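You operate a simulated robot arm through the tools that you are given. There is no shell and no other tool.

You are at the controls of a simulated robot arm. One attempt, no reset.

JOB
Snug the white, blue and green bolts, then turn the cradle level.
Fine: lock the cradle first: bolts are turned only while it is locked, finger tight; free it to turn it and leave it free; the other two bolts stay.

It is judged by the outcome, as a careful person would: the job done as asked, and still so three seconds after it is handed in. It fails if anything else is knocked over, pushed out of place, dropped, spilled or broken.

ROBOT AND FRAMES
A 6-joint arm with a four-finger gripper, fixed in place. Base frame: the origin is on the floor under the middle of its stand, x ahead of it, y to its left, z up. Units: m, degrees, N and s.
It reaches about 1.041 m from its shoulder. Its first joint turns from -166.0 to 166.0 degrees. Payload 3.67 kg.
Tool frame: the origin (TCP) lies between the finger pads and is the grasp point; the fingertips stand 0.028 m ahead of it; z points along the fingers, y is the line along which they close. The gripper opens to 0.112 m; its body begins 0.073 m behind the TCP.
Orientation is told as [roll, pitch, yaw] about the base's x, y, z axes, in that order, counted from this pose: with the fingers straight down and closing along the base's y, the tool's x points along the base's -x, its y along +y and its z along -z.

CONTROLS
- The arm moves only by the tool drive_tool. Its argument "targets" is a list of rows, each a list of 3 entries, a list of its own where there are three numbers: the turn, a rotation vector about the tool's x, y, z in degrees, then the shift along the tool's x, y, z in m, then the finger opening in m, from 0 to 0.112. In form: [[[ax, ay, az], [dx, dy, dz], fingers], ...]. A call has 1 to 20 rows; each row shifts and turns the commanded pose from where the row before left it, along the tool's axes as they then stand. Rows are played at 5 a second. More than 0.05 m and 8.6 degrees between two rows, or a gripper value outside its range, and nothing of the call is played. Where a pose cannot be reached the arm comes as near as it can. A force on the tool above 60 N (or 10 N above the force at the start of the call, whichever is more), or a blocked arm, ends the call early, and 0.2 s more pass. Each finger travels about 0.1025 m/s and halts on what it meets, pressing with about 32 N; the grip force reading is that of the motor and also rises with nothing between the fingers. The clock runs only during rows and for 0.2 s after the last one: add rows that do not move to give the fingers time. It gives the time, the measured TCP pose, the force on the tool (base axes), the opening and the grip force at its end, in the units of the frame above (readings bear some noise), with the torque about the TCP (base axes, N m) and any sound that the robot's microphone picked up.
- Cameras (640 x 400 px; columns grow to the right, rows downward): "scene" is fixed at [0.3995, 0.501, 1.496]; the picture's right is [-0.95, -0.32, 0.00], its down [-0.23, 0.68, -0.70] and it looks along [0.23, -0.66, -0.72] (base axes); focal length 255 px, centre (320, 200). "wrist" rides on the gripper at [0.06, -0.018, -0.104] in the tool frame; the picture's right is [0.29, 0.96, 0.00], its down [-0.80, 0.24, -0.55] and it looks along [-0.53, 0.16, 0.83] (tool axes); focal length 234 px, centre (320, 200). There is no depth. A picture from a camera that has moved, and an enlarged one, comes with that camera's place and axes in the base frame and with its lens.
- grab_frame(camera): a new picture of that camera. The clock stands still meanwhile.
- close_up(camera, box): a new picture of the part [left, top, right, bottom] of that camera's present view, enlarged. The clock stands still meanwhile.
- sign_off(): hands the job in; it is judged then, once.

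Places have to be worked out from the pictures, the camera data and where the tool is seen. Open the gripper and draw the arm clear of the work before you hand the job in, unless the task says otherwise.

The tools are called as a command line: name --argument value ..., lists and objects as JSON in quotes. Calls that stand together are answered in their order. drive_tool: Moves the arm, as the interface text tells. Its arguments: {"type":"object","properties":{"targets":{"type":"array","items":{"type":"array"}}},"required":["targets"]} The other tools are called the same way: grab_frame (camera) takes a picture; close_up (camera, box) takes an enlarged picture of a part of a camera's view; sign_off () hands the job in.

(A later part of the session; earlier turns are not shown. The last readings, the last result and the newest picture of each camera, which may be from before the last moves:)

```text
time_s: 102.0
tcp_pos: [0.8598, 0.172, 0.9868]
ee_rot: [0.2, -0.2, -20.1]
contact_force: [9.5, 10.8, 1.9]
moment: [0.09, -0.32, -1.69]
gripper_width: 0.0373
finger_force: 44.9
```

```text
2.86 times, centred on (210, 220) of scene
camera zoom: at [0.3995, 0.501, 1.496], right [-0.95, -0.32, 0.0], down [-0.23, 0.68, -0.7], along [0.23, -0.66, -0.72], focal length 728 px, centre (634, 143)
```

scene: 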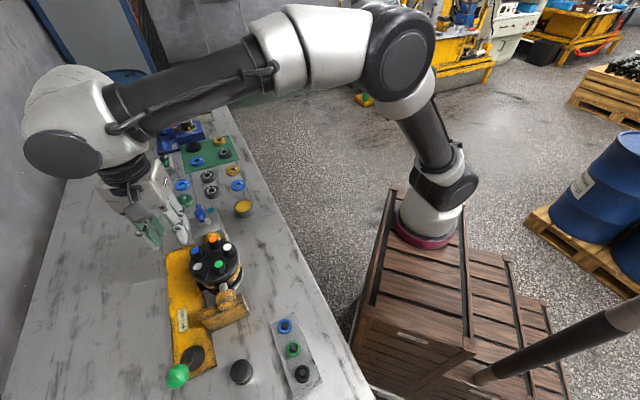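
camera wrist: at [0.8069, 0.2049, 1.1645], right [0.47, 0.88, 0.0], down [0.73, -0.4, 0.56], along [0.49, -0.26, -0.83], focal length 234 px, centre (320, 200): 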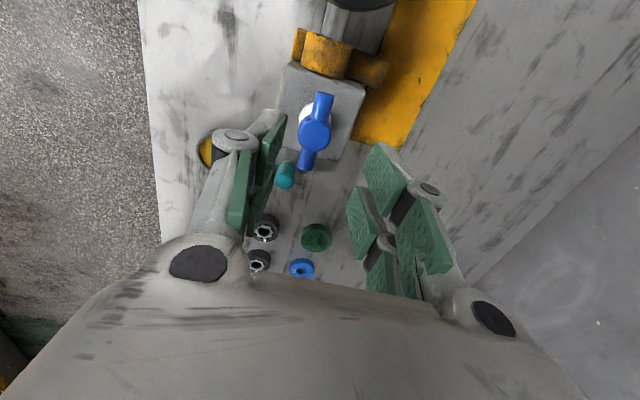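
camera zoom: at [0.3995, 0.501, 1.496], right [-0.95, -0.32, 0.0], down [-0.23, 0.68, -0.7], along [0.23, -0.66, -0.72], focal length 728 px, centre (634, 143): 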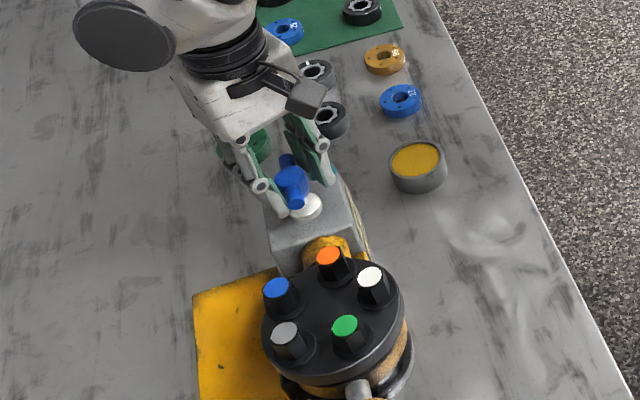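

The tee resists counter-clockwise (about 1.7 N·m with no motion), so I'm backing off at once. That suggests this end is a stop, and that clockwise, the labelled direction that raises the shaft from its present hanging position, is the way to go.

drive_tool --targets '[[[0, 0, 5], [0, 0, 0], 0.034], [[0, 0, 5], [0, 0, 0], 0.034], [[0, 0, 5], [0, 0, 0], 0.034], [[0, 0, 5], [0, 0, 0], 0.034], [[0, 0, 5], [0, 0, 0], 0.034], [[0, 0, 0], [0, 0, 0], 0.034]]'

close_up --camera "wrist" --box '[220, 60, 440, 270]'

close_up --camera "scene" --box '[140, 210, 280, 400]'

```text
time_s: 103.4
tcp_pos: [0.859, 0.1718, 0.9857]
ee_rot: [0.2, -0.1, -45.1]
contact_force: [0.3, -0.7, -0.6]
moment: [-0.01, 0.0, 0.02]
gripper_width: 0.0341
finger_force: 0.0
```

```text
1.90 times, centred on (330, 165) of wrist
camera zoom: at [0.8044, 0.1996, 1.0902], right [0.47, 0.88, 0.0], down [0.73, -0.4, 0.56], along [0.49, -0.26, -0.83], focal length 446 px, centre (301, 267)
```

zoom: 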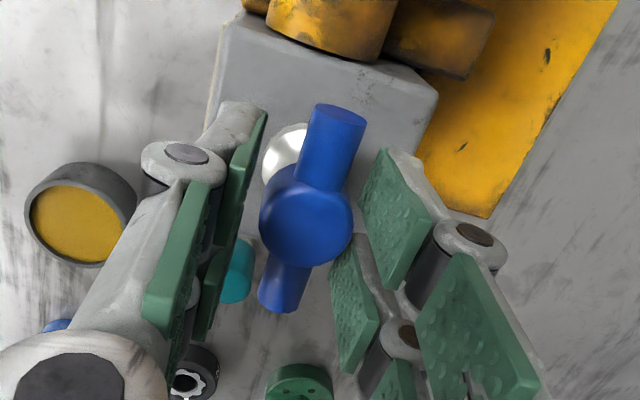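

```text
2.11 times, centred on (210, 305) of scene
camera zoom: at [0.3995, 0.501, 1.496], right [-0.95, -0.32, 0.0], down [-0.23, 0.68, -0.7], along [0.23, -0.66, -0.72], focal length 536 px, centre (552, -21)
```

zoom: 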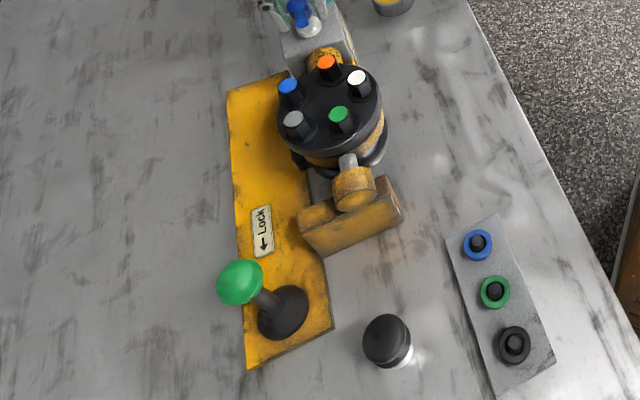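

The tee and cradle are undisturbed. Now I'll try clockwise gently, reading the torque as the fork takes up its slack.

drive_tool --targets '[[[0, 0, 0], [0, 0, 0], 0.031], [[0, 0, 5], [0, 0, 0], 0.031], [[0, 0, 5], [0, 0, 0], 0.031], [[0, 0, 4], [0, 0, 0], 0.031], [[0, 0, 0], [0, 0, 0], 0.031]]'

drive_tool --targets '[[[0, 0, 3], [0, 0, 0], 0.031], [[0, 0, 3], [0, 0, 0], 0.031], [[0, 0, 0], [0, 0, 0], 0.031]]'

close_up --camera "wrist" --box '[220, 60, 440, 270]'

close_up --camera "scene" --box '[140, 190, 280, 330]'

```text
time_s: 104.6
tcp_pos: [0.8594, 0.171, 0.9871]
ee_rot: [0.2, 0.0, -59.1]
contact_force: [-0.1, 0.1, 0.1]
moment: [-0.02, 0.04, 0.01]
gripper_width: 0.0307
finger_force: 0.1
```

```text
time_s: 105.4
tcp_pos: [0.8598, 0.1713, 0.9868]
ee_rot: [0.4, 0.1, -65.0]
contact_force: [3.3, 4.6, 1.4]
moment: [0.06, -0.07, 0.13]
gripper_width: 0.0339
finger_force: 3.1
```

```text
1.90 times, centred on (330, 165) of wrist
camera zoom: at [0.8185, 0.2166, 1.0904], right [0.75, 0.67, 0.0], down [0.55, -0.62, 0.55], along [0.37, -0.41, -0.83], focal length 446 px, centre (301, 267)
```

zoom: 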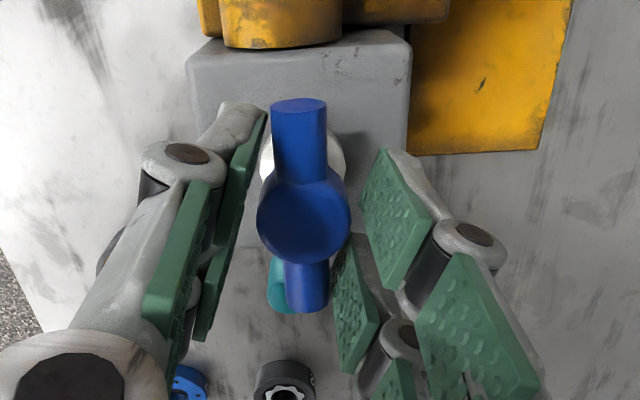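

```text
2.86 times, centred on (210, 260) of scene
camera zoom: at [0.3995, 0.501, 1.496], right [-0.95, -0.32, 0.0], down [-0.23, 0.68, -0.7], along [0.23, -0.66, -0.72], focal length 728 px, centre (634, 29)
```

zoom: 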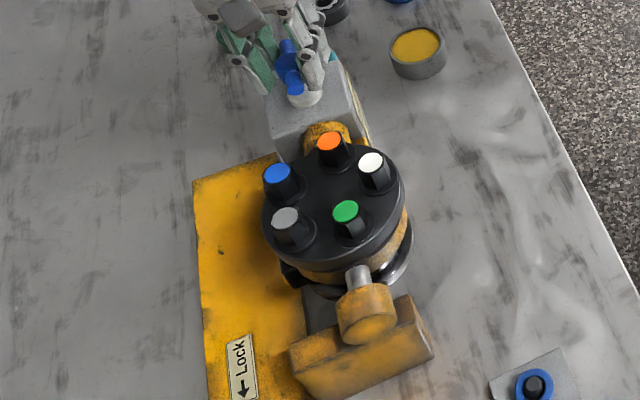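

Just making contact (0.13 N·m). Continuing clockwise in small steps.

drive_tool --targets '[[[0, 0, 2], [0, 0, 0], 0.031], [[0, 0, 2], [0, 0, 0], 0.031], [[0, 0, 0], [0, 0, 0], 0.031]]'

drive_tool --targets '[[[0, 0, 3], [0, 0, 0], 0.031], [[0, 0, 3], [0, 0, 0], 0.031], [[0, 0, 0], [0, 0, 0], 0.031]]'

close_up --camera "wrist" --box '[220, 60, 440, 270]'

close_up --camera "scene" --box '[140, 190, 280, 330]'

```text
time_s: 106.2
tcp_pos: [0.8601, 0.1702, 0.9859]
ee_rot: [0.1, 0.0, -69.1]
contact_force: [0.3, 0.1, -0.3]
moment: [0.01, -0.01, -0.02]
gripper_width: 0.0309
finger_force: 0.0
```

```text
time_s: 107.0
tcp_pos: [0.8595, 0.1705, 0.9852]
ee_rot: [0.2, 0.0, -75.0]
contact_force: [-1.2, 0.1, -0.5]
moment: [-0.01, 0.01, 0.01]
gripper_width: 0.0309
finger_force: 0.0
```

```text
1.90 times, centred on (330, 165) of wrist
camera zoom: at [0.8272, 0.2226, 1.09], right [0.85, 0.53, 0.0], down [0.44, -0.71, 0.55], along [0.29, -0.47, -0.83], focal length 446 px, centre (301, 267)
```

zoom: 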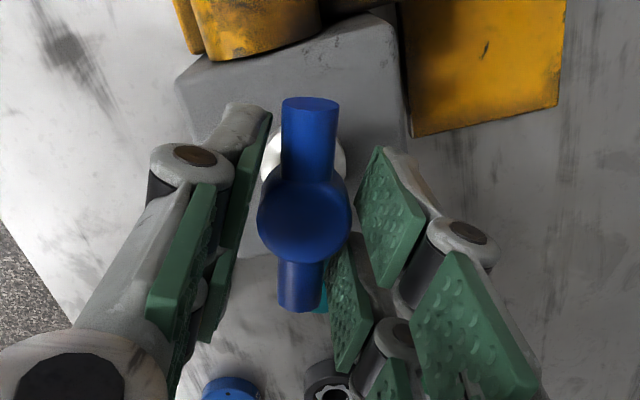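

```text
2.86 times, centred on (210, 260) of scene
camera zoom: at [0.3995, 0.501, 1.496], right [-0.95, -0.32, 0.0], down [-0.23, 0.68, -0.7], along [0.23, -0.66, -0.72], focal length 728 px, centre (634, 29)
```

zoom: 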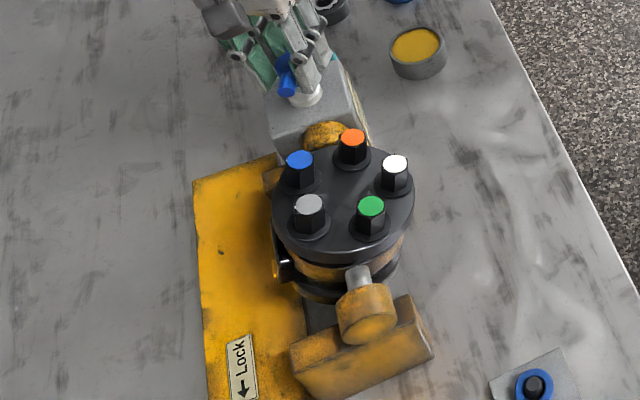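

The cradle is now turning with the tee, and the flange is leaning toward the robot side. A stub is appearing on the far side of the body, so I'll look closely before going further.

close_up --camera "scene" --box '[190, 225, 250, 300]'

close_up --camera "scene" --box '[195, 265, 225, 295]'

grab_frame --camera "wrist"

```text
5.33 times, centred on (220, 262) of scene
camera zoom: at [0.3995, 0.501, 1.496], right [-0.95, -0.32, 0.0], down [-0.23, 0.68, -0.7], along [0.23, -0.66, -0.72], focal length 1359 px, centre (853, -133)
```

zoom: 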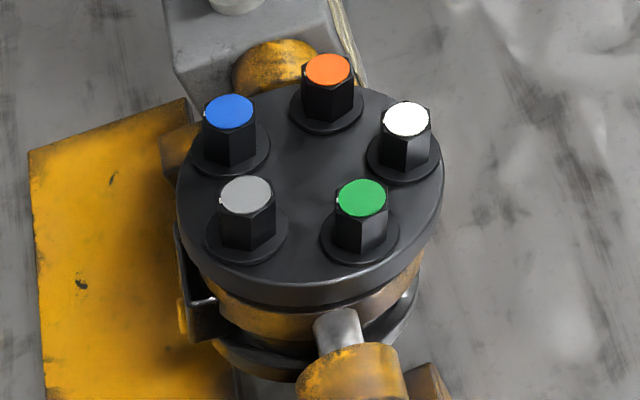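

```text
13.33 times, centred on (210, 280) of scene
camera zoom: at [0.3995, 0.501, 1.496], right [-0.95, -0.32, 0.0], down [-0.23, 0.68, -0.7], along [0.23, -0.66, -0.72], focal length 3398 px, centre (1787, -867)
```

zoom: 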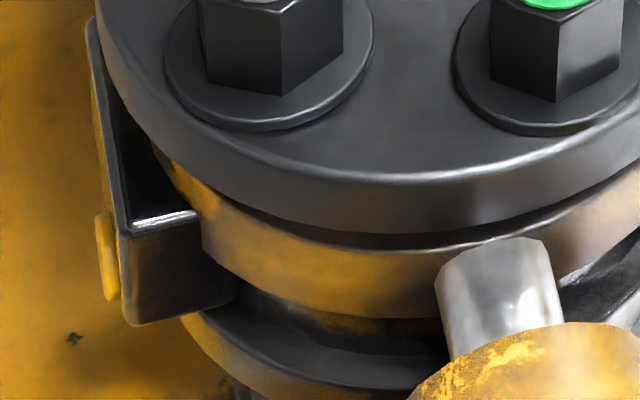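

```text
taken
camera wrist: at [0.8272, 0.2226, 1.09], right [0.85, 0.53, 0.0], down [0.44, -0.71, 0.55], along [0.29, -0.47, -0.83], focal length 234 px, centre (320, 200)
```

wrist: 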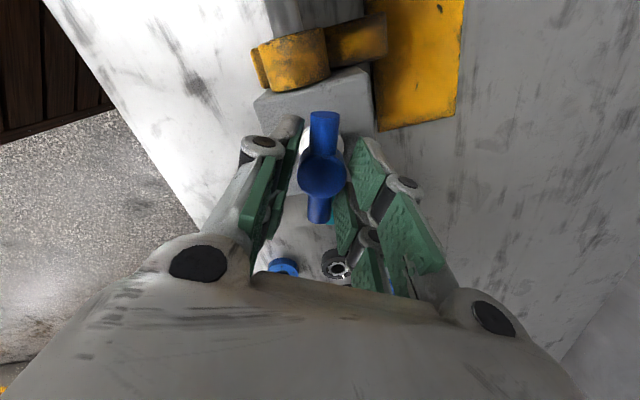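

Geometry check: the flange has tilted about 17° for about 15° of tee, so it's roughly 1:1, and the trunnion axis is at about z=0.9075. Before continuing, I'll lift off the tee (the cradle should hold), check that the wrist can reach further clockwise in free air, and use that yaw to view the far side.

drive_tool --targets '[[[0, 0, -3], [0, 0, 0], 0.034], [[0, 0, 0], [0, 0, 0], 0.04], [[0, 0, 0], [0, 0, -0.02], 0.04], [[0, 0, 0], [0, 0, -0.04], 0.04], [[0, 0, 0], [0, 0, -0.04], 0.04], [[0, 0, 0], [0, 0, 0], 0.04]]'

close_up --camera "scene" --box '[140, 190, 280, 330]'

```text
time_s: 108.4
tcp_pos: [0.8598, 0.171, 1.0869]
ee_rot: [0.2, 0.1, -72.0]
contact_force: [0.0, 0.1, -0.3]
moment: [-0.01, 0.01, 0.02]
gripper_width: 0.0401
finger_force: 0.0
```

```text
2.86 times, centred on (210, 260) of scene
camera zoom: at [0.3995, 0.501, 1.496], right [-0.95, -0.32, 0.0], down [-0.23, 0.68, -0.7], along [0.23, -0.66, -0.72], focal length 728 px, centre (634, 29)
```

zoom: 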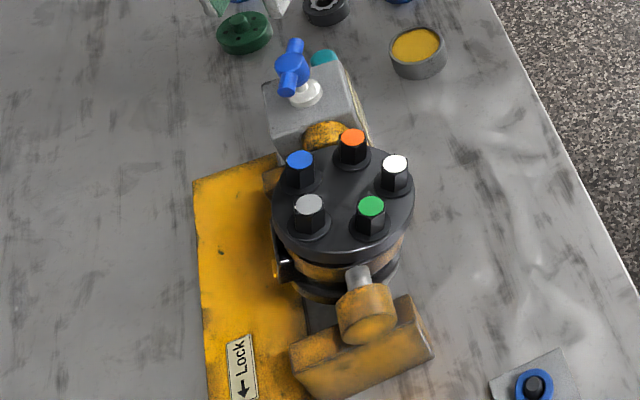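

The cradle holds its angle when released. Testing the wrist range in free air now.

drive_tool --targets '[[[0, 0, 8], [0, 0, -0.01], 0.04], [[0, 0, 8], [0, 0, -0.01], 0.04], [[0, 0, 8], [0, 0, 0], 0.04], [[0, 0, 8], [0, 0, 0], 0.04], [[0, 0, 8], [0, 0, 0], 0.04], [[0, 0, 8], [0, 0, 0], 0.04], [[0, 0, 8], [0, 0, 0], 0.04], [[0, 0, 8], [0, 0, 0], 0.04], [[0, 0, 8], [0, 0, 0], 0.04], [[0, 0, 8], [0, 0, 0], 0.04], [[0, 0, 0], [0, 0, 0], 0.04]]'

grab_frame --camera "wrist"

```text
time_s: 110.8
tcp_pos: [0.8578, 0.1703, 1.1053]
ee_rot: [-0.1, 0.2, -143.8]
contact_force: [-0.1, -0.2, 0.2]
moment: [-0.01, -0.01, 0.04]
gripper_width: 0.0402
finger_force: 0.1
out of reach, approached as far as the arm can: row 10
```

```text
taken
camera wrist: at [0.8974, 0.2193, 1.2103], right [0.8, -0.6, 0.0], down [-0.5, -0.67, 0.55], along [-0.33, -0.44, -0.83], focal length 234 px, centre (320, 200)
```

wrist: 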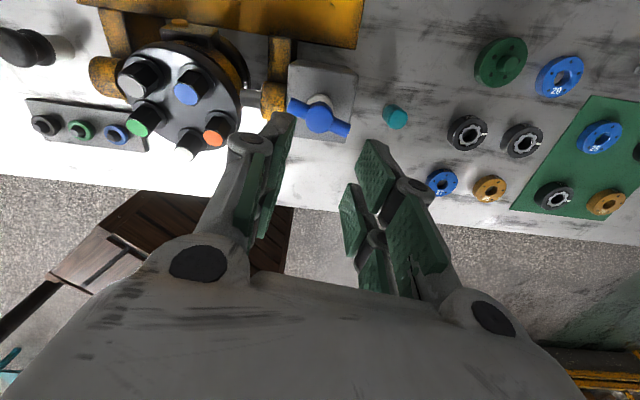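

The wrist reaches to about −144°. From here the far side of the cradle is visible, so I'll zoom in on it.

close_up --camera "wrist" --box '[80, 0, 290, 170]'

close_up --camera "wrist" --box '[145, 5, 245, 75]'

```text
2.35 times, centred on (185, 85) of wrist
camera zoom: at [0.8974, 0.2193, 1.2103], right [0.8, -0.6, 0.0], down [-0.5, -0.67, 0.55], along [-0.33, -0.44, -0.83], focal length 551 px, centre (638, 471)
```

zoom: 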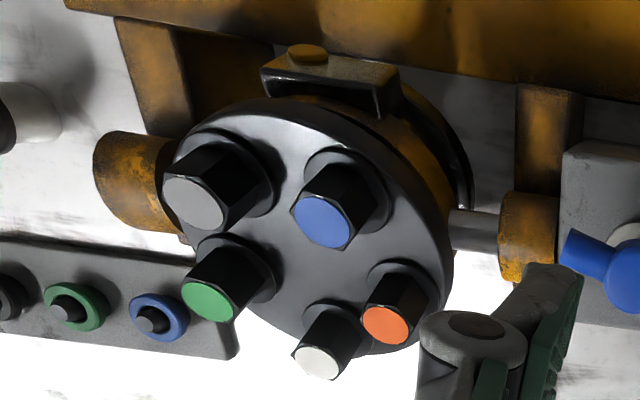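

```text
5.71 times, centred on (195, 40) of wrist
camera zoom: at [0.8974, 0.2193, 1.2103], right [0.8, -0.6, 0.0], down [-0.5, -0.67, 0.55], along [-0.33, -0.44, -0.83], focal length 1338 px, centre (1034, 1114)
```

zoom: 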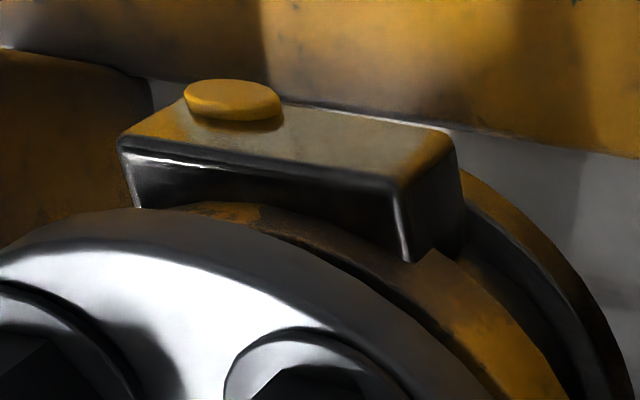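

The black box on the far side looks like a motor's terminal box, so the body is a motor with its shaft hanging down. Clockwise 180° would be "shaft up" and 90° is level, with the box on top, so I need about 75° more clockwise on the tee. For one continuous turn within wrist range I'll re-approach from yaw about +105°, rotating in free air.

drive_tool --targets '[[[0, 0, -8.5], [0, 0, 0], 0.05], [[0, 0, -8.5], [0, 0, 0], 0.05], [[0, 0, -8.5], [0, 0, 0], 0.05], [[0, 0, -8.5], [0, 0, 0], 0.05], [[0, 0, -8.5], [0, 0, 0], 0.05], [[0, 0, -8.5], [0, 0, 0], 0.05], [[0, 0, -8.5], [0, 0, 0], 0.05], [[0, 0, -8.5], [0, 0, 0], 0.05], [[0, 0, -8.5], [0, 0, 0], 0.05], [[0, 0, -8.5], [0, 0, 0], 0.05], [[0, 0, -8.5], [0, 0, 0], 0.05], [[0, 0, -8.5], [0, 0, 0], 0.05], [[0, 0, -8.5], [0, 0, 0], 0.05], [[0, 0, -8.5], [0, 0, 0], 0.05], [[0, 0, -8.5], [0, 0, 0], 0.05], [[0, 0, -8.5], [0, 0, 0], 0.05], [[0, 0, -8.5], [0, 0, 0], 0.05], [[0, 0, -8.5], [0, 0, 0], 0.05], [[0, 0, -8.5], [0, 0, 0], 0.05], [[0, 0, -8.5], [0, 0, 0], 0.05]]'

drive_tool --targets '[[[0, 0, -8.5], [0, 0, 0], 0.05], [[0, 0, -8.5], [0, 0, 0], 0.05], [[0, 0, -8.5], [0, 0, 0], 0.05], [[0, 0, -8.5], [0, 0, 0], 0.05], [[0, 0, -8.5], [0, 0, 0], 0.05], [[0, 0, -8.5], [0, 0, 0], 0.05], [[0, 0, -8.5], [0, 0, 0], 0.05], [[0, 0, -8.5], [0, 0, 0], 0.05], [[0, 0, -8.5], [0, 0, 0], 0.05], [[0, 0, -8.5], [0, 0, 0], 0.05], [[0, 0, -8.5], [0, 0, 0], 0.05], [[0, 0, 0], [0, 0, 0], 0.05]]'

grab_frame --camera "wrist"

```text
time_s: 115.0
tcp_pos: [0.8603, 0.1712, 1.1048]
ee_rot: [0.3, -0.1, 26.4]
contact_force: [0.4, -0.6, -0.1]
moment: [0.0, 0.03, -0.01]
gripper_width: 0.05
finger_force: 0.1
```

```text
time_s: 117.6
tcp_pos: [0.8603, 0.1707, 1.105]
ee_rot: [-0.1, -0.1, 119.8]
contact_force: [0.0, -0.2, -0.7]
moment: [0.04, -0.01, 0.01]
gripper_width: 0.0498
finger_force: 0.1
```

```text
taken
camera wrist: at [0.9052, 0.1264, 1.2102], right [-0.69, -0.73, 0.0], down [-0.61, 0.57, 0.56], along [-0.4, 0.38, -0.83], focal length 234 px, centre (320, 200)
```

wrist: 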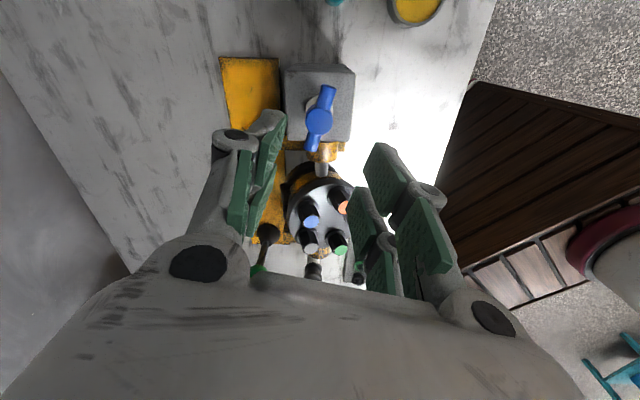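

The tool is now parallel to the bar and centred on it. I'll lower around the tee, narrow the jaws, and take up the slack clockwise.

drive_tool --targets '[[[0, 0, 0], [0, 0, 0.04], 0.05], [[0, 0, 0], [0, 0, 0.04], 0.05], [[0, 0, 0], [0, 0, 0.025], 0.05], [[0, 0, 0], [0, 0, 0.014], 0.045], [[0, 0, 0], [0, 0, 0], 0.038], [[0, 0, 0], [0, 0, 0], 0.031], [[0, 0, 0], [0, 0, 0], 0.031]]'

grab_frame --camera "wrist"

```text
time_s: 119.2
tcp_pos: [0.86, 0.1704, 0.9861]
ee_rot: [-0.2, -0.2, 119.7]
contact_force: [-0.5, 0.9, -0.1]
moment: [0.01, 0.0, 0.03]
gripper_width: 0.0309
finger_force: 0.0
```

```text
taken
camera wrist: at [0.9053, 0.1265, 1.0901], right [-0.69, -0.73, 0.0], down [-0.6, 0.57, 0.56], along [-0.4, 0.39, -0.83], focal length 234 px, centre (320, 200)
```

wrist: 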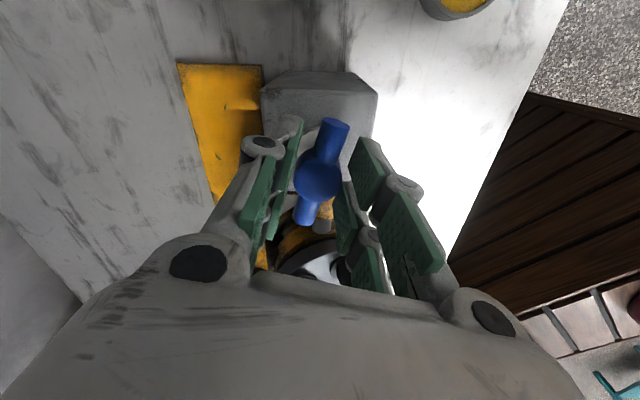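

Clean straddle. Turning clockwise: slack first, then about 40° of tee.

drive_tool --targets '[[[0, 0, 5], [0, 0, 0], 0.031], [[0, 0, 5], [0, 0, 0], 0.031], [[0, 0, 4], [0, 0, 0], 0.031], [[0, 0, 4], [0, 0, 0], 0.031], [[0, 0, 4], [0, 0, 0], 0.031], [[0, 0, 4], [0, 0, 0], 0.031], [[0, 0, 0], [0, 0, 0], 0.031]]'

close_up --camera "scene" --box '[140, 190, 280, 330]'

```text
time_s: 120.8
tcp_pos: [0.8591, 0.1716, 0.987]
ee_rot: [-0.1, -0.1, 93.7]
contact_force: [-0.5, 0.0, 0.0]
moment: [0.0, -0.01, -0.02]
gripper_width: 0.0311
finger_force: 0.8
```

```text
2.86 times, centred on (210, 260) of scene
camera zoom: at [0.3995, 0.501, 1.496], right [-0.95, -0.32, 0.0], down [-0.23, 0.68, -0.7], along [0.23, -0.66, -0.72], focal length 728 px, centre (634, 29)
```

zoom: 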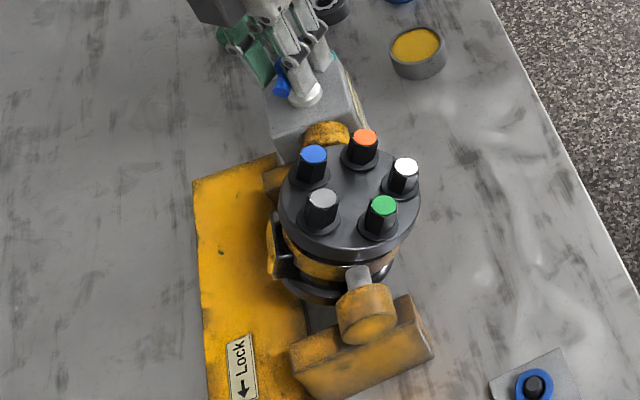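

It's turning smoothly. I'll continue in stages.

drive_tool --targets '[[[0, 0, 5], [0, 0, 0], 0.031], [[0, 0, 5], [0, 0, 0], 0.031], [[0, 0, 5], [0, 0, 0], 0.031], [[0, 0, 5], [0, 0, 0], 0.031], [[0, 0, 5], [0, 0, 0], 0.031], [[0, 0, 5], [0, 0, 0], 0.031], [[0, 0, 0], [0, 0, 0], 0.031]]'

close_up --camera "scene" --box '[140, 190, 280, 330]'

grab_frame --camera "wrist"

```text
time_s: 122.4
tcp_pos: [0.8594, 0.1713, 0.9881]
ee_rot: [0.0, -0.2, 63.8]
contact_force: [-2.9, 0.6, -1.9]
moment: [-0.01, 0.05, 0.08]
gripper_width: 0.0324
finger_force: 1.2
```

```text
2.86 times, centred on (210, 260) of scene
camera zoom: at [0.3995, 0.501, 1.496], right [-0.95, -0.32, 0.0], down [-0.23, 0.68, -0.7], along [0.23, -0.66, -0.72], focal length 728 px, centre (634, 29)
```

zoom: 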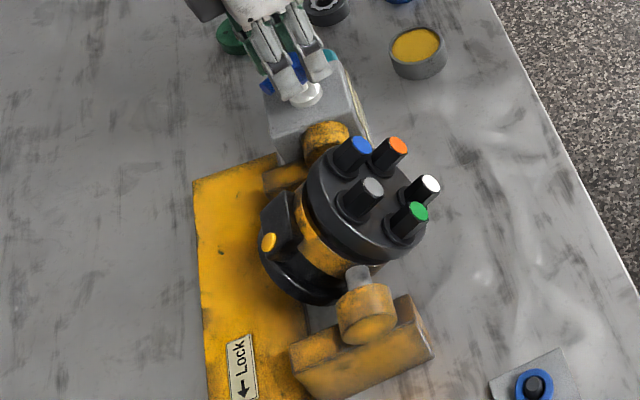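

```text
taken
camera wrist: at [0.8496, 0.1084, 1.0914], right [-0.99, 0.17, 0.0], down [0.14, 0.82, 0.56], along [0.09, 0.55, -0.83], focal length 234 px, centre (320, 200)
```

wrist: 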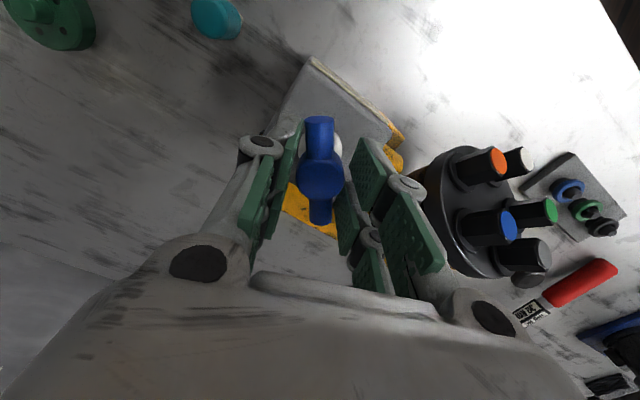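

The terminal box is coming up as expected (tilt about 57°). Continuing another 25°, then I'll measure precisely.

drive_tool --targets '[[[0, 0, 5], [0, 0, 0], 0.031], [[0, 0, 5], [0, 0, 0], 0.031], [[0, 0, 5], [0, 0, 0], 0.031], [[0, 0, 5], [0, 0, 0], 0.031], [[0, 0, 4], [0, 0, 0], 0.031], [[0, 0, 0], [0, 0, 0], 0.031]]'

close_up --camera "scene" --box '[190, 225, 250, 300]'

grab_frame --camera "wrist"

```text
time_s: 123.8
tcp_pos: [0.8595, 0.1708, 0.9871]
ee_rot: [0.1, -0.4, 39.7]
contact_force: [0.1, 3.2, 0.3]
moment: [0.08, -0.03, 0.05]
gripper_width: 0.0325
finger_force: 1.4
```

```text
5.33 times, centred on (220, 262) of scene
camera zoom: at [0.3995, 0.501, 1.496], right [-0.95, -0.32, 0.0], down [-0.23, 0.68, -0.7], along [0.23, -0.66, -0.72], focal length 1359 px, centre (853, -133)
```

zoom: 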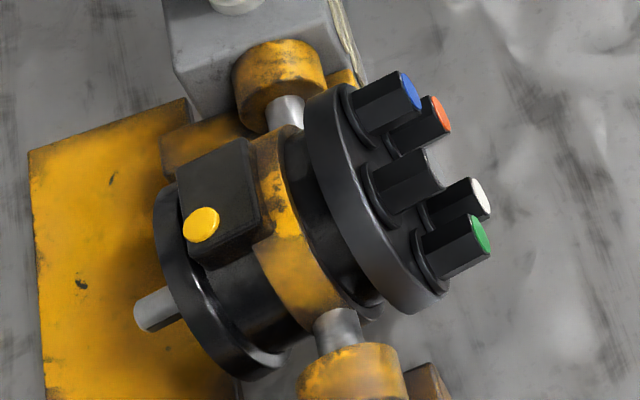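

```text
taken
camera wrist: at [0.8256, 0.1177, 1.0911], right [-0.83, 0.55, 0.0], down [0.46, 0.69, 0.56], along [0.31, 0.47, -0.83], focal length 234 px, centre (320, 200)
```

wrist: 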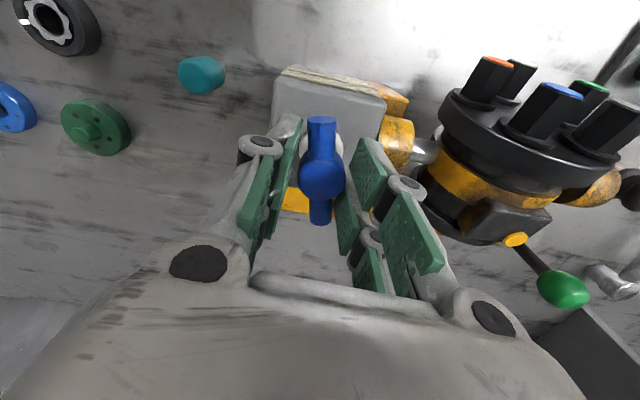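

This confirms it's a motor, with the silver shaft stub now visible at the far end. The measured tilt is about 80°, so about 10° remain to level. Small steps now.

drive_tool --targets '[[[0, 0, 3], [0, 0, 0], 0.031], [[0, 0, 3], [0, 0, 0], 0.031], [[0, 0, 0], [0, 0, 0], 0.031]]'

drive_tool --targets '[[[0, 0, 2], [0, 0, 0], 0.031], [[0, 0, 0], [0, 0, 0], 0.031]]'

close_up --camera "scene" --box '[190, 225, 250, 300]'

close_up --camera "wrist" --box '[270, 100, 370, 240]'

```text
time_s: 124.6
tcp_pos: [0.8591, 0.1716, 0.9877]
ee_rot: [0.1, -0.2, 33.7]
contact_force: [0.4, -0.1, -0.4]
moment: [0.01, 0.0, 0.02]
gripper_width: 0.0314
finger_force: 0.0
```

```text
time_s: 125.2
tcp_pos: [0.8595, 0.1711, 0.987]
ee_rot: [0.1, -0.2, 31.6]
contact_force: [-1.0, 0.5, 0.3]
moment: [-0.01, 0.01, 0.01]
gripper_width: 0.0312
finger_force: 0.0
```

```text
5.33 times, centred on (220, 262) of scene
camera zoom: at [0.3995, 0.501, 1.496], right [-0.95, -0.32, 0.0], down [-0.23, 0.68, -0.7], along [0.23, -0.66, -0.72], focal length 1359 px, centre (853, -133)
```

zoom: 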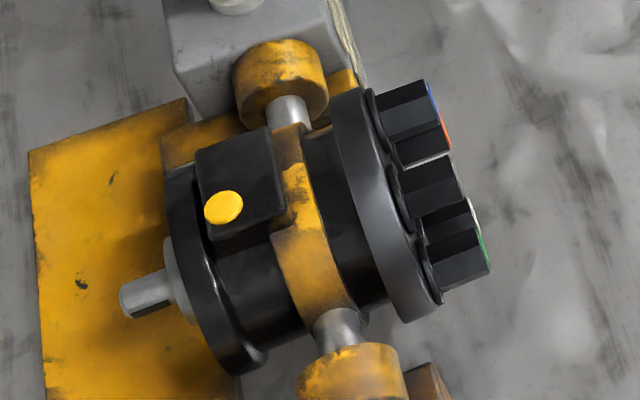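

```text
2.86 times, centred on (320, 170) of wrist
camera zoom: at [0.8183, 0.1231, 1.0913], right [-0.75, 0.66, 0.0], down [0.55, 0.62, 0.56], along [0.37, 0.42, -0.83], focal length 669 px, centre (320, 286)
```

zoom: 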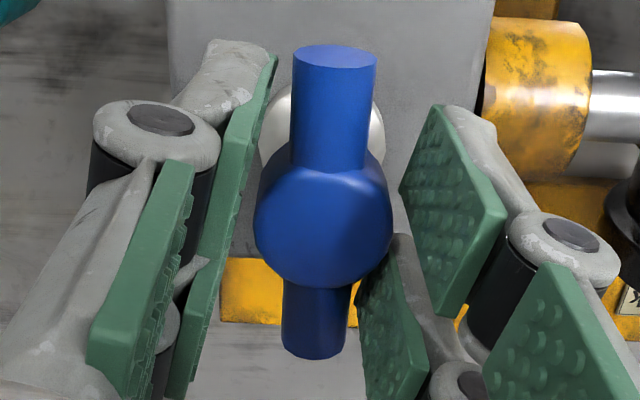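

The tee bar is now at 45°, exactly a quarter turn from its start, and the shaft looks level. I'll release the tee, lift away, and measure the level carefully from several views.

drive_tool --targets '[[[0, 0, -4], [0, 0, 0], 0.033], [[0, 0, -4], [0, 0, 0], 0.036], [[0, 0, -5], [0, 0, 0], 0.045], [[0, 0, 0], [0, 0, 0], 0.05], [[0, 0, 0], [0, 0, -0.02], 0.05], [[0, 0, 0], [0, 0, -0.04], 0.05], [[0, 0, 0], [0, 0, -0.04], 0.05], [[0, 0, 0], [0, 0, -0.03], 0.05], [[0, 0, 0], [0, 0, 0], 0.05]]'

grab_frame --camera "wrist"

close_up --camera "scene" --box '[190, 225, 250, 300]'

```text
time_s: 127.2
tcp_pos: [0.8574, 0.1696, 1.1176]
ee_rot: [0.0, -0.3, 44.7]
contact_force: [0.1, 0.7, -0.4]
moment: [0.02, 0.01, 0.01]
gripper_width: 0.0501
finger_force: 0.2
```

```text
taken
camera wrist: at [0.8276, 0.1138, 1.2217], right [-0.88, 0.48, 0.0], down [0.4, 0.73, 0.56], along [0.27, 0.49, -0.83], focal length 234 px, centre (320, 200)
```

wrist: 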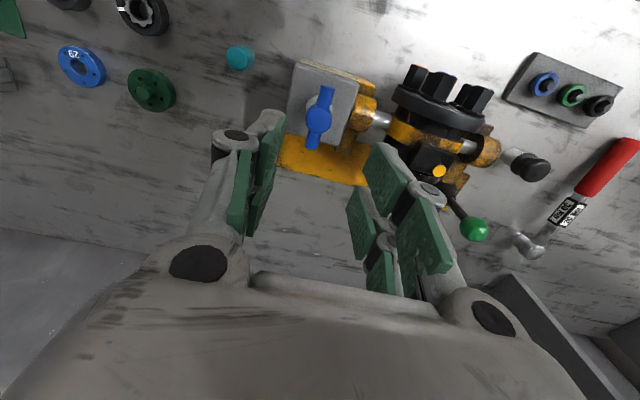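

```text
5.33 times, centred on (220, 262) of scene
camera zoom: at [0.3995, 0.501, 1.496], right [-0.95, -0.32, 0.0], down [-0.23, 0.68, -0.7], along [0.23, -0.66, -0.72], focal length 1359 px, centre (853, -133)
```

zoom: 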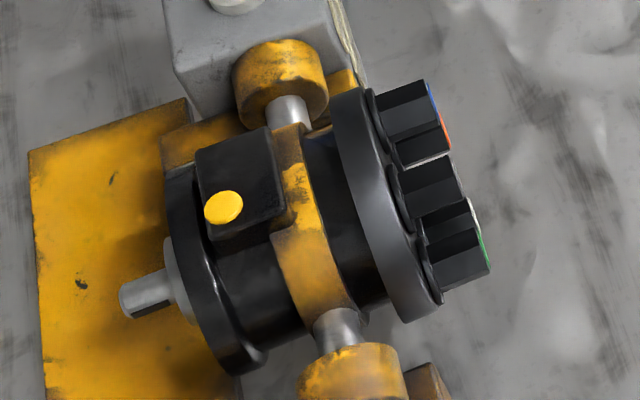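

The cradle stays put when released. The bolt caps are seen almost edge-on by the scene camera, which makes the visible sliver width a very sensitive level gauge, so I'll zoom right in on them.

close_up --camera "scene" --box '[224, 236, 240, 284]'

close_up --camera "scene" --box '[226, 237, 238, 257]'

close_up --camera "scene" --box '[230, 258, 244, 282]'

close_up --camera "scene" --box '[198, 242, 226, 302]'

```text
8.33 times, centred on (232, 260) of scene
camera zoom: at [0.3995, 0.501, 1.496], right [-0.95, -0.32, 0.0], down [-0.23, 0.68, -0.7], along [0.23, -0.66, -0.72], focal length 2124 px, centre (1053, -300)
```

zoom: 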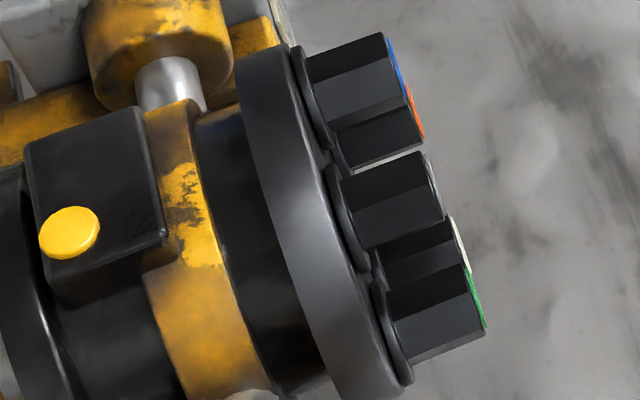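

```text
16.00 times, centred on (232, 247) of scene
camera zoom: at [0.3995, 0.501, 1.496], right [-0.95, -0.32, 0.0], down [-0.23, 0.68, -0.7], along [0.23, -0.66, -0.72], focal length 4077 px, centre (1728, -552)
```

zoom: 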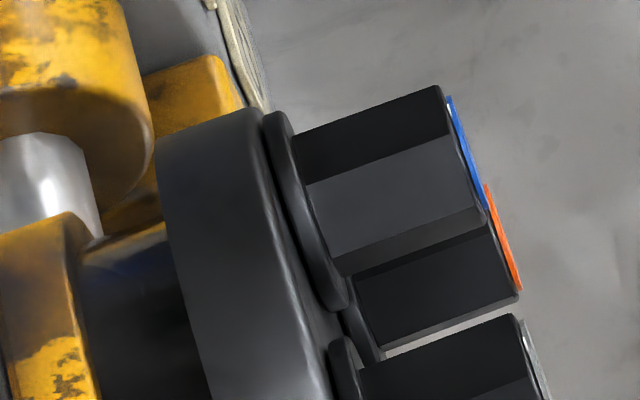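

```text
16.00 times, centred on (237, 270) of scene
camera zoom: at [0.3995, 0.501, 1.496], right [-0.95, -0.32, 0.0], down [-0.23, 0.68, -0.7], along [0.23, -0.66, -0.72], focal length 4077 px, centre (1648, -920)
```

zoom: 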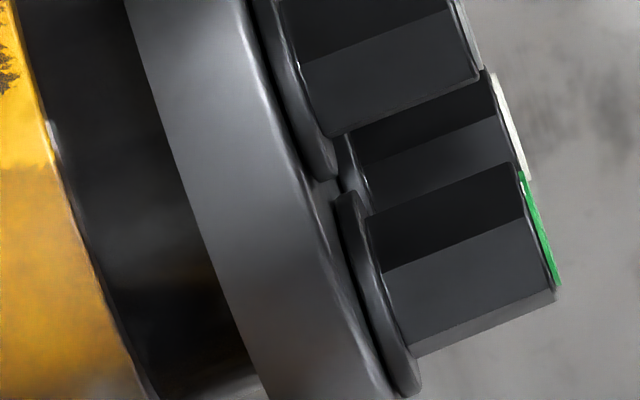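

```text
6.67 times, centred on (212, 272) of scene
camera zoom: at [0.3995, 0.501, 1.496], right [-0.95, -0.32, 0.0], down [-0.23, 0.68, -0.7], along [0.23, -0.66, -0.72], focal length 1699 px, centre (1040, -280)
```

zoom: 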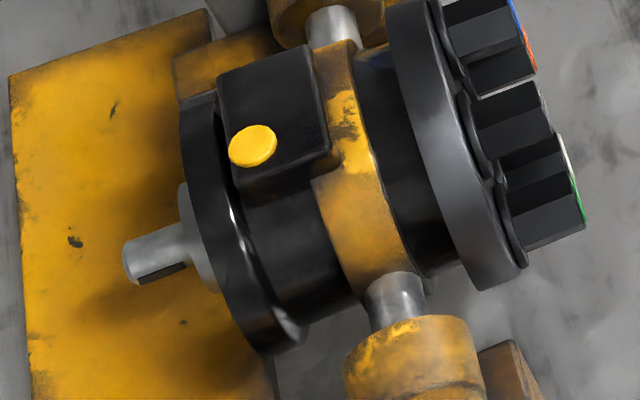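

The slivers suggest the axis is within a couple of degrees of level, but I want a better measurement. I'll take a lower side view, looking along the trunnion axis from the lever side, where the motor's tilt shows directly. First, travelling there at a safe height.

drive_tool --targets '[[[0, 0, 0], [-0.0008, 0.0414, -0.006], 0.05], [[0, 0, 0], [-0.0008, 0.0414, -0.006], 0.05], [[0, 0, 0], [-0.0008, 0.0414, -0.006], 0.05], [[0, 0, 0], [-0.0008, 0.0414, -0.006], 0.05], [[0, 0, 0], [-0.0008, 0.0414, -0.006], 0.05], [[0, 0, 0], [-0.0008, 0.0414, 0], 0.05], [[0, 0, 0], [-0.0008, 0.0414, 0], 0.05], [[0, 0, 0], [-0.0008, 0.0414, 0], 0.05], [[0, 0, 0], [-0.0008, 0.0414, 0], 0.05]]'

drive_tool --targets '[[[0, 0, 8.5], [0, 0, 0], 0.05], [[0, 0, 8.5], [0, 0, 0], 0.05], [[0, 0, 8.5], [0, 0, 0], 0.05], [[0, 0, 8.5], [0, 0, 0], 0.05], [[0, 0, 8.5], [0, 0, 0], 0.05], [[0, 0, 8.5], [0, 0, 0], 0.05], [[0, 0, 8.5], [0, 0, 0], 0.05], [[0, 0, 8.5], [0, 0, 0], 0.05], [[0, 0, 8.5], [0, 0, 0], 0.05], [[0, 0, 8.5], [0, 0, 0], 0.05], [[0, 0, 8.5], [0, 0, 0], 0.05], [[0, 0, 8.5], [0, 0, 0], 0.05], [[0, 0, 4.5], [0, 0, 0], 0.05]]'

drive_tool --targets '[[[0, -8, 0], [0, 0, 0], 0.05], [[0, -8, 0], [0, 0, 0], 0.05], [[0, -8, 0], [0, 0, 0], 0.05], [[0, -8, 0], [0, 0, 0], 0.05], [[0, 0, 0], [0, 0, 0], 0.05]]'

grab_frame --camera "wrist"

```text
time_s: 129.2
tcp_pos: [0.6013, 0.4397, 1.1504]
ee_rot: [0.2, -0.2, 44.6]
contact_force: [0.7, 0.2, -0.2]
moment: [0.02, 0.04, -0.03]
gripper_width: 0.05
finger_force: 0.0
```

```text
time_s: 132.0
tcp_pos: [0.6023, 0.4408, 1.1462]
ee_rot: [0.2, 0.1, -61.9]
contact_force: [0.7, 0.4, -0.1]
moment: [-0.02, -0.02, -0.01]
gripper_width: 0.0498
finger_force: 0.0
```

```text
time_s: 133.2
tcp_pos: [0.6011, 0.4398, 1.147]
ee_rot: [0.3, -31.9, -61.9]
contact_force: [-0.4, 0.0, -0.1]
moment: [-0.01, -0.01, 0.03]
gripper_width: 0.0499
finger_force: 0.1
```

```text
taken
camera wrist: at [0.5363, 0.5245, 1.205], right [0.73, 0.67, -0.15], down [0.39, -0.23, 0.89], along [0.56, -0.71, -0.43], focal length 234 px, centre (320, 200)
```

wrist: 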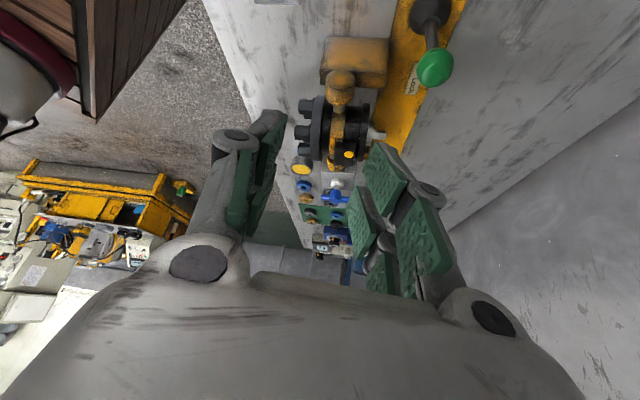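

A good side view of the motor is between the fingers. Zooming in.

close_up --camera "wrist" --box '[285, 85, 395, 180]'

close_up --camera "wrist" --box '[290, 95, 345, 160]'

close_up --camera "wrist" --box '[335, 110, 395, 165]'

```text
4.21 times, centred on (340, 132) of wrist
camera zoom: at [0.5363, 0.5245, 1.205], right [0.73, 0.67, -0.15], down [0.39, -0.23, 0.89], along [0.56, -0.71, -0.43], focal length 986 px, centre (236, 484)
```

zoom: 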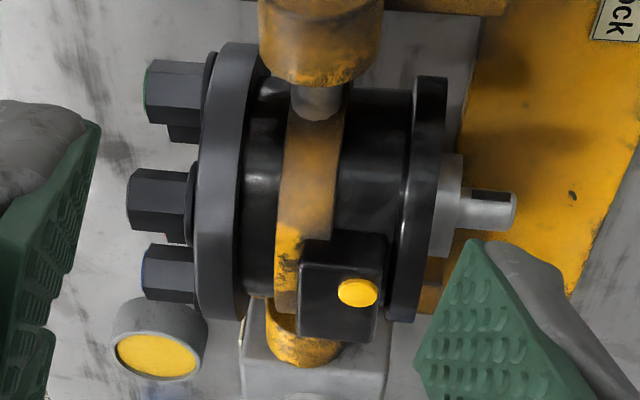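

```text
6.15 times, centred on (318, 128) of wrist
camera zoom: at [0.5363, 0.5245, 1.205], right [0.73, 0.67, -0.15], down [0.39, -0.23, 0.89], along [0.56, -0.71, -0.43], focal length 1441 px, centre (335, 646)
```

zoom: 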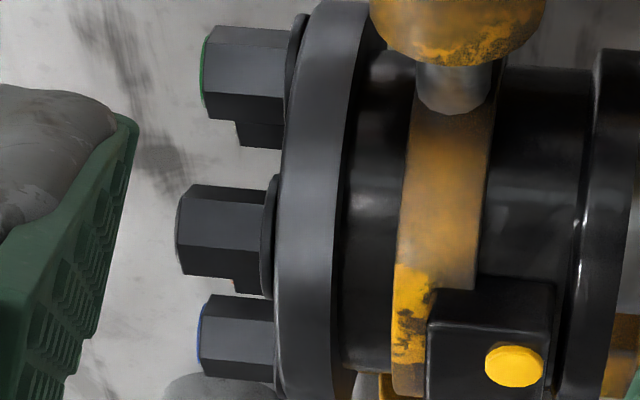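

```text
7.27 times, centred on (365, 138) of wrist
camera zoom: at [0.5363, 0.5245, 1.205], right [0.73, 0.67, -0.15], down [0.39, -0.23, 0.89], along [0.56, -0.71, -0.43], focal length 1703 px, centre (-7, 654)
```

zoom: 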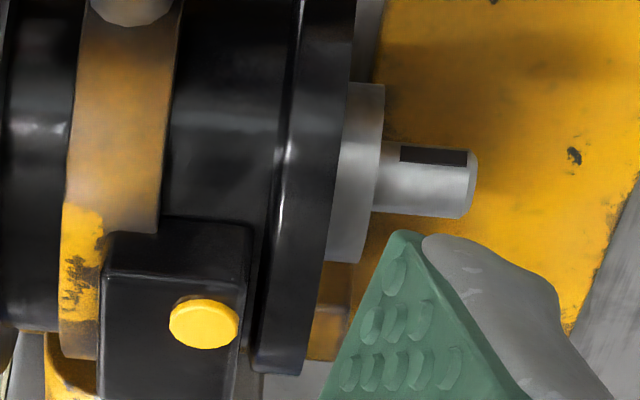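

In this view a level motor axis should slope about 5.1° in the picture, and each degree of tilt changes that by about 0.76°. I'll zoom in further on the long straight edges to measure it well.

close_up --camera "wrist" --box '[308, 120, 326, 146]'

close_up --camera "wrist" --box '[356, 120, 384, 150]'

close_up --camera "wrist" --box '[340, 130, 364, 168]'

close_up --camera "wrist" --box '[325, 165, 385, 200]'

```text
15.38 times, centred on (317, 133) of wrist
camera zoom: at [0.5363, 0.5245, 1.205], right [0.73, 0.67, -0.15], down [0.39, -0.23, 0.89], along [0.56, -0.71, -0.43], focal length 3603 px, centre (366, 1231)
```

zoom: 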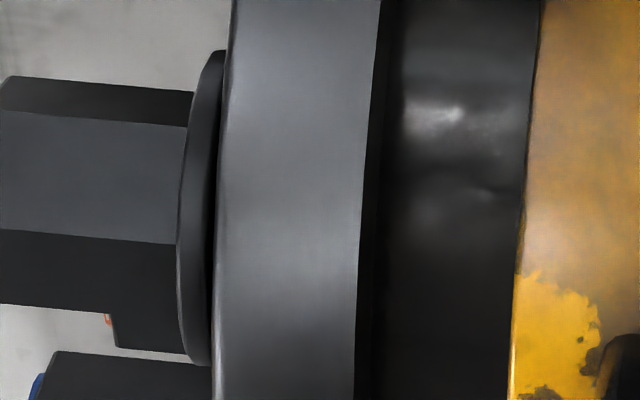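

```text
13.33 times, centred on (370, 135) of wrist
camera zoom: at [0.5363, 0.5245, 1.205], right [0.73, 0.67, -0.15], down [0.39, -0.23, 0.89], along [0.56, -0.71, -0.43], focal length 3122 px, centre (-347, 1067)
```

zoom: 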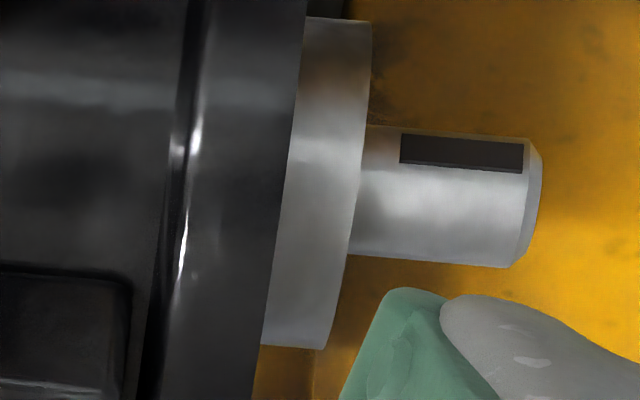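

```text
10.53 times, centred on (352, 149) of wrist
camera zoom: at [0.5363, 0.5245, 1.205], right [0.73, 0.67, -0.15], down [0.39, -0.23, 0.89], along [0.56, -0.71, -0.43], focal length 2465 px, centre (-17, 737)
```

zoom: 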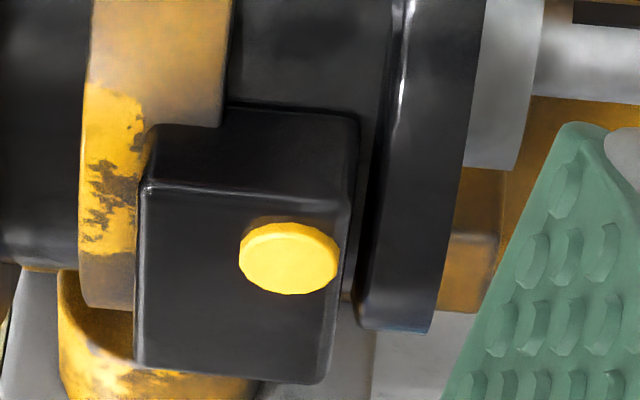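

```text
10.67 times, centred on (355, 182) of wrist
camera zoom: at [0.5363, 0.5245, 1.205], right [0.73, 0.67, -0.15], down [0.39, -0.23, 0.89], along [0.56, -0.71, -0.43], focal length 2498 px, centre (-53, 387)
```

zoom: 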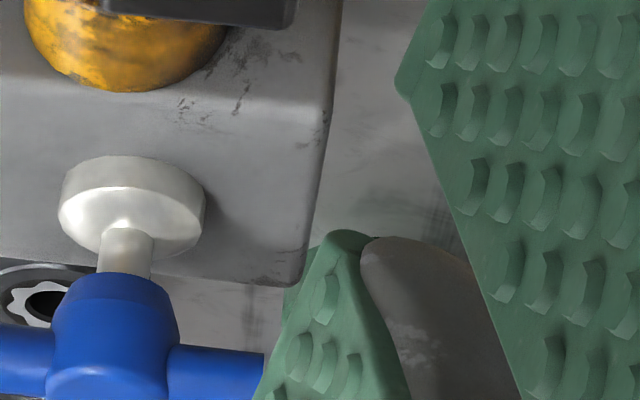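

Measured slopes: bolt-head edges average 5.1° (5.2° predicted for level) and shaft and keyway edges average 5.1° (5.07° predicted), so the motor axis is level within about a degree. The lever is upright (free), so I'll straighten the tool, open the gripper and withdraw the arm toward the robot.

drive_tool --targets '[[[0, 8, 0], [0, 0, 0], 0.06], [[0, 8, 0], [0, 0, 0], 0.07], [[0, 8, 0], [0, 0, 0], 0.08], [[0, 8, 0], [0, 0, 0], 0.09], [[0, 0, 0], [-0.018, -0.038, -0.0138], 0.1], [[0, 0, 0], [-0.018, -0.038, -0.0138], 0.11], [[0, 0, 0], [-0.018, -0.038, -0.0138], 0.112], [[0, 0, 0], [-0.018, -0.038, -0.0138], 0.112], [[0, 0, 0], [-0.018, -0.038, -0.0138], 0.112], [[0, 0, 0], [-0.018, -0.038, -0.0138], 0.112], [[0, 0, 0], [-0.018, -0.038, -0.0138], 0.112], [[0, 0, 0], [-0.018, -0.038, -0.0138], 0.112], [[0, 0, 0], [0, 0, 0], 0.112], [[0, 0, 0], [0, 0, 0], 0.112]]'

grab_frame --camera "scene"

close_up --camera "scene" --box '[190, 225, 250, 300]'

close_up --camera "scene" --box '[140, 190, 340, 400]'

```text
time_s: 136.2
tcp_pos: [0.4039, 0.1679, 1.2565]
ee_rot: [0.2, 0.3, -61.8]
contact_force: [0.2, -0.5, 0.4]
moment: [0.02, 0.04, -0.02]
gripper_width: 0.1119
finger_force: 0.0
```

```text
taken
```

scene: 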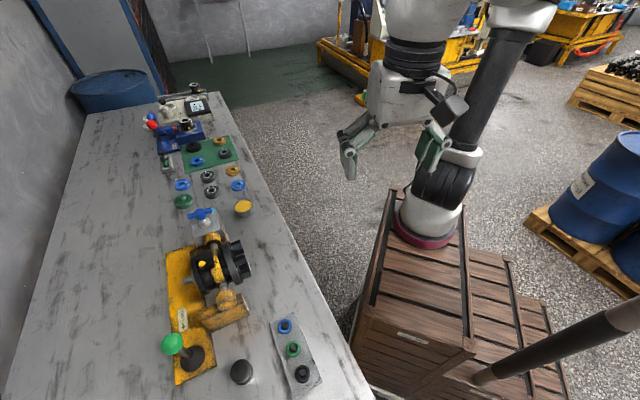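

```text
5.33 times, centred on (220, 262) of scene
camera zoom: at [0.3995, 0.501, 1.496], right [-0.95, -0.32, 0.0], down [-0.23, 0.68, -0.7], along [0.23, -0.66, -0.72], focal length 1359 px, centre (853, -133)
```

zoom: 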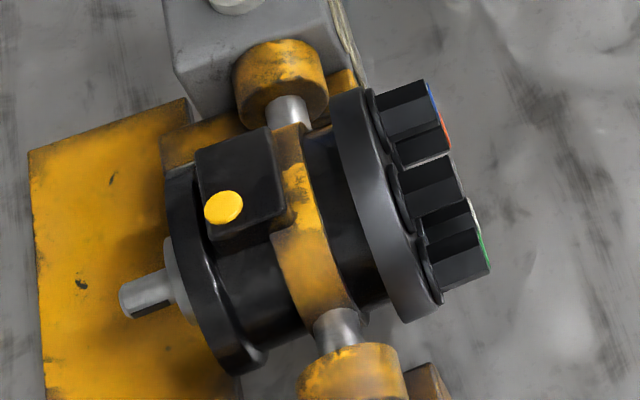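

```text
1.90 times, centred on (240, 295) of scene
camera zoom: at [0.3995, 0.501, 1.496], right [-0.95, -0.32, 0.0], down [-0.23, 0.68, -0.7], along [0.23, -0.66, -0.72], focal length 485 px, centre (472, 19)
```

zoom: 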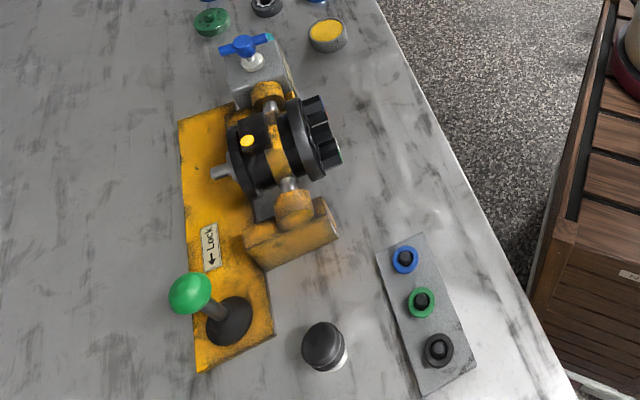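

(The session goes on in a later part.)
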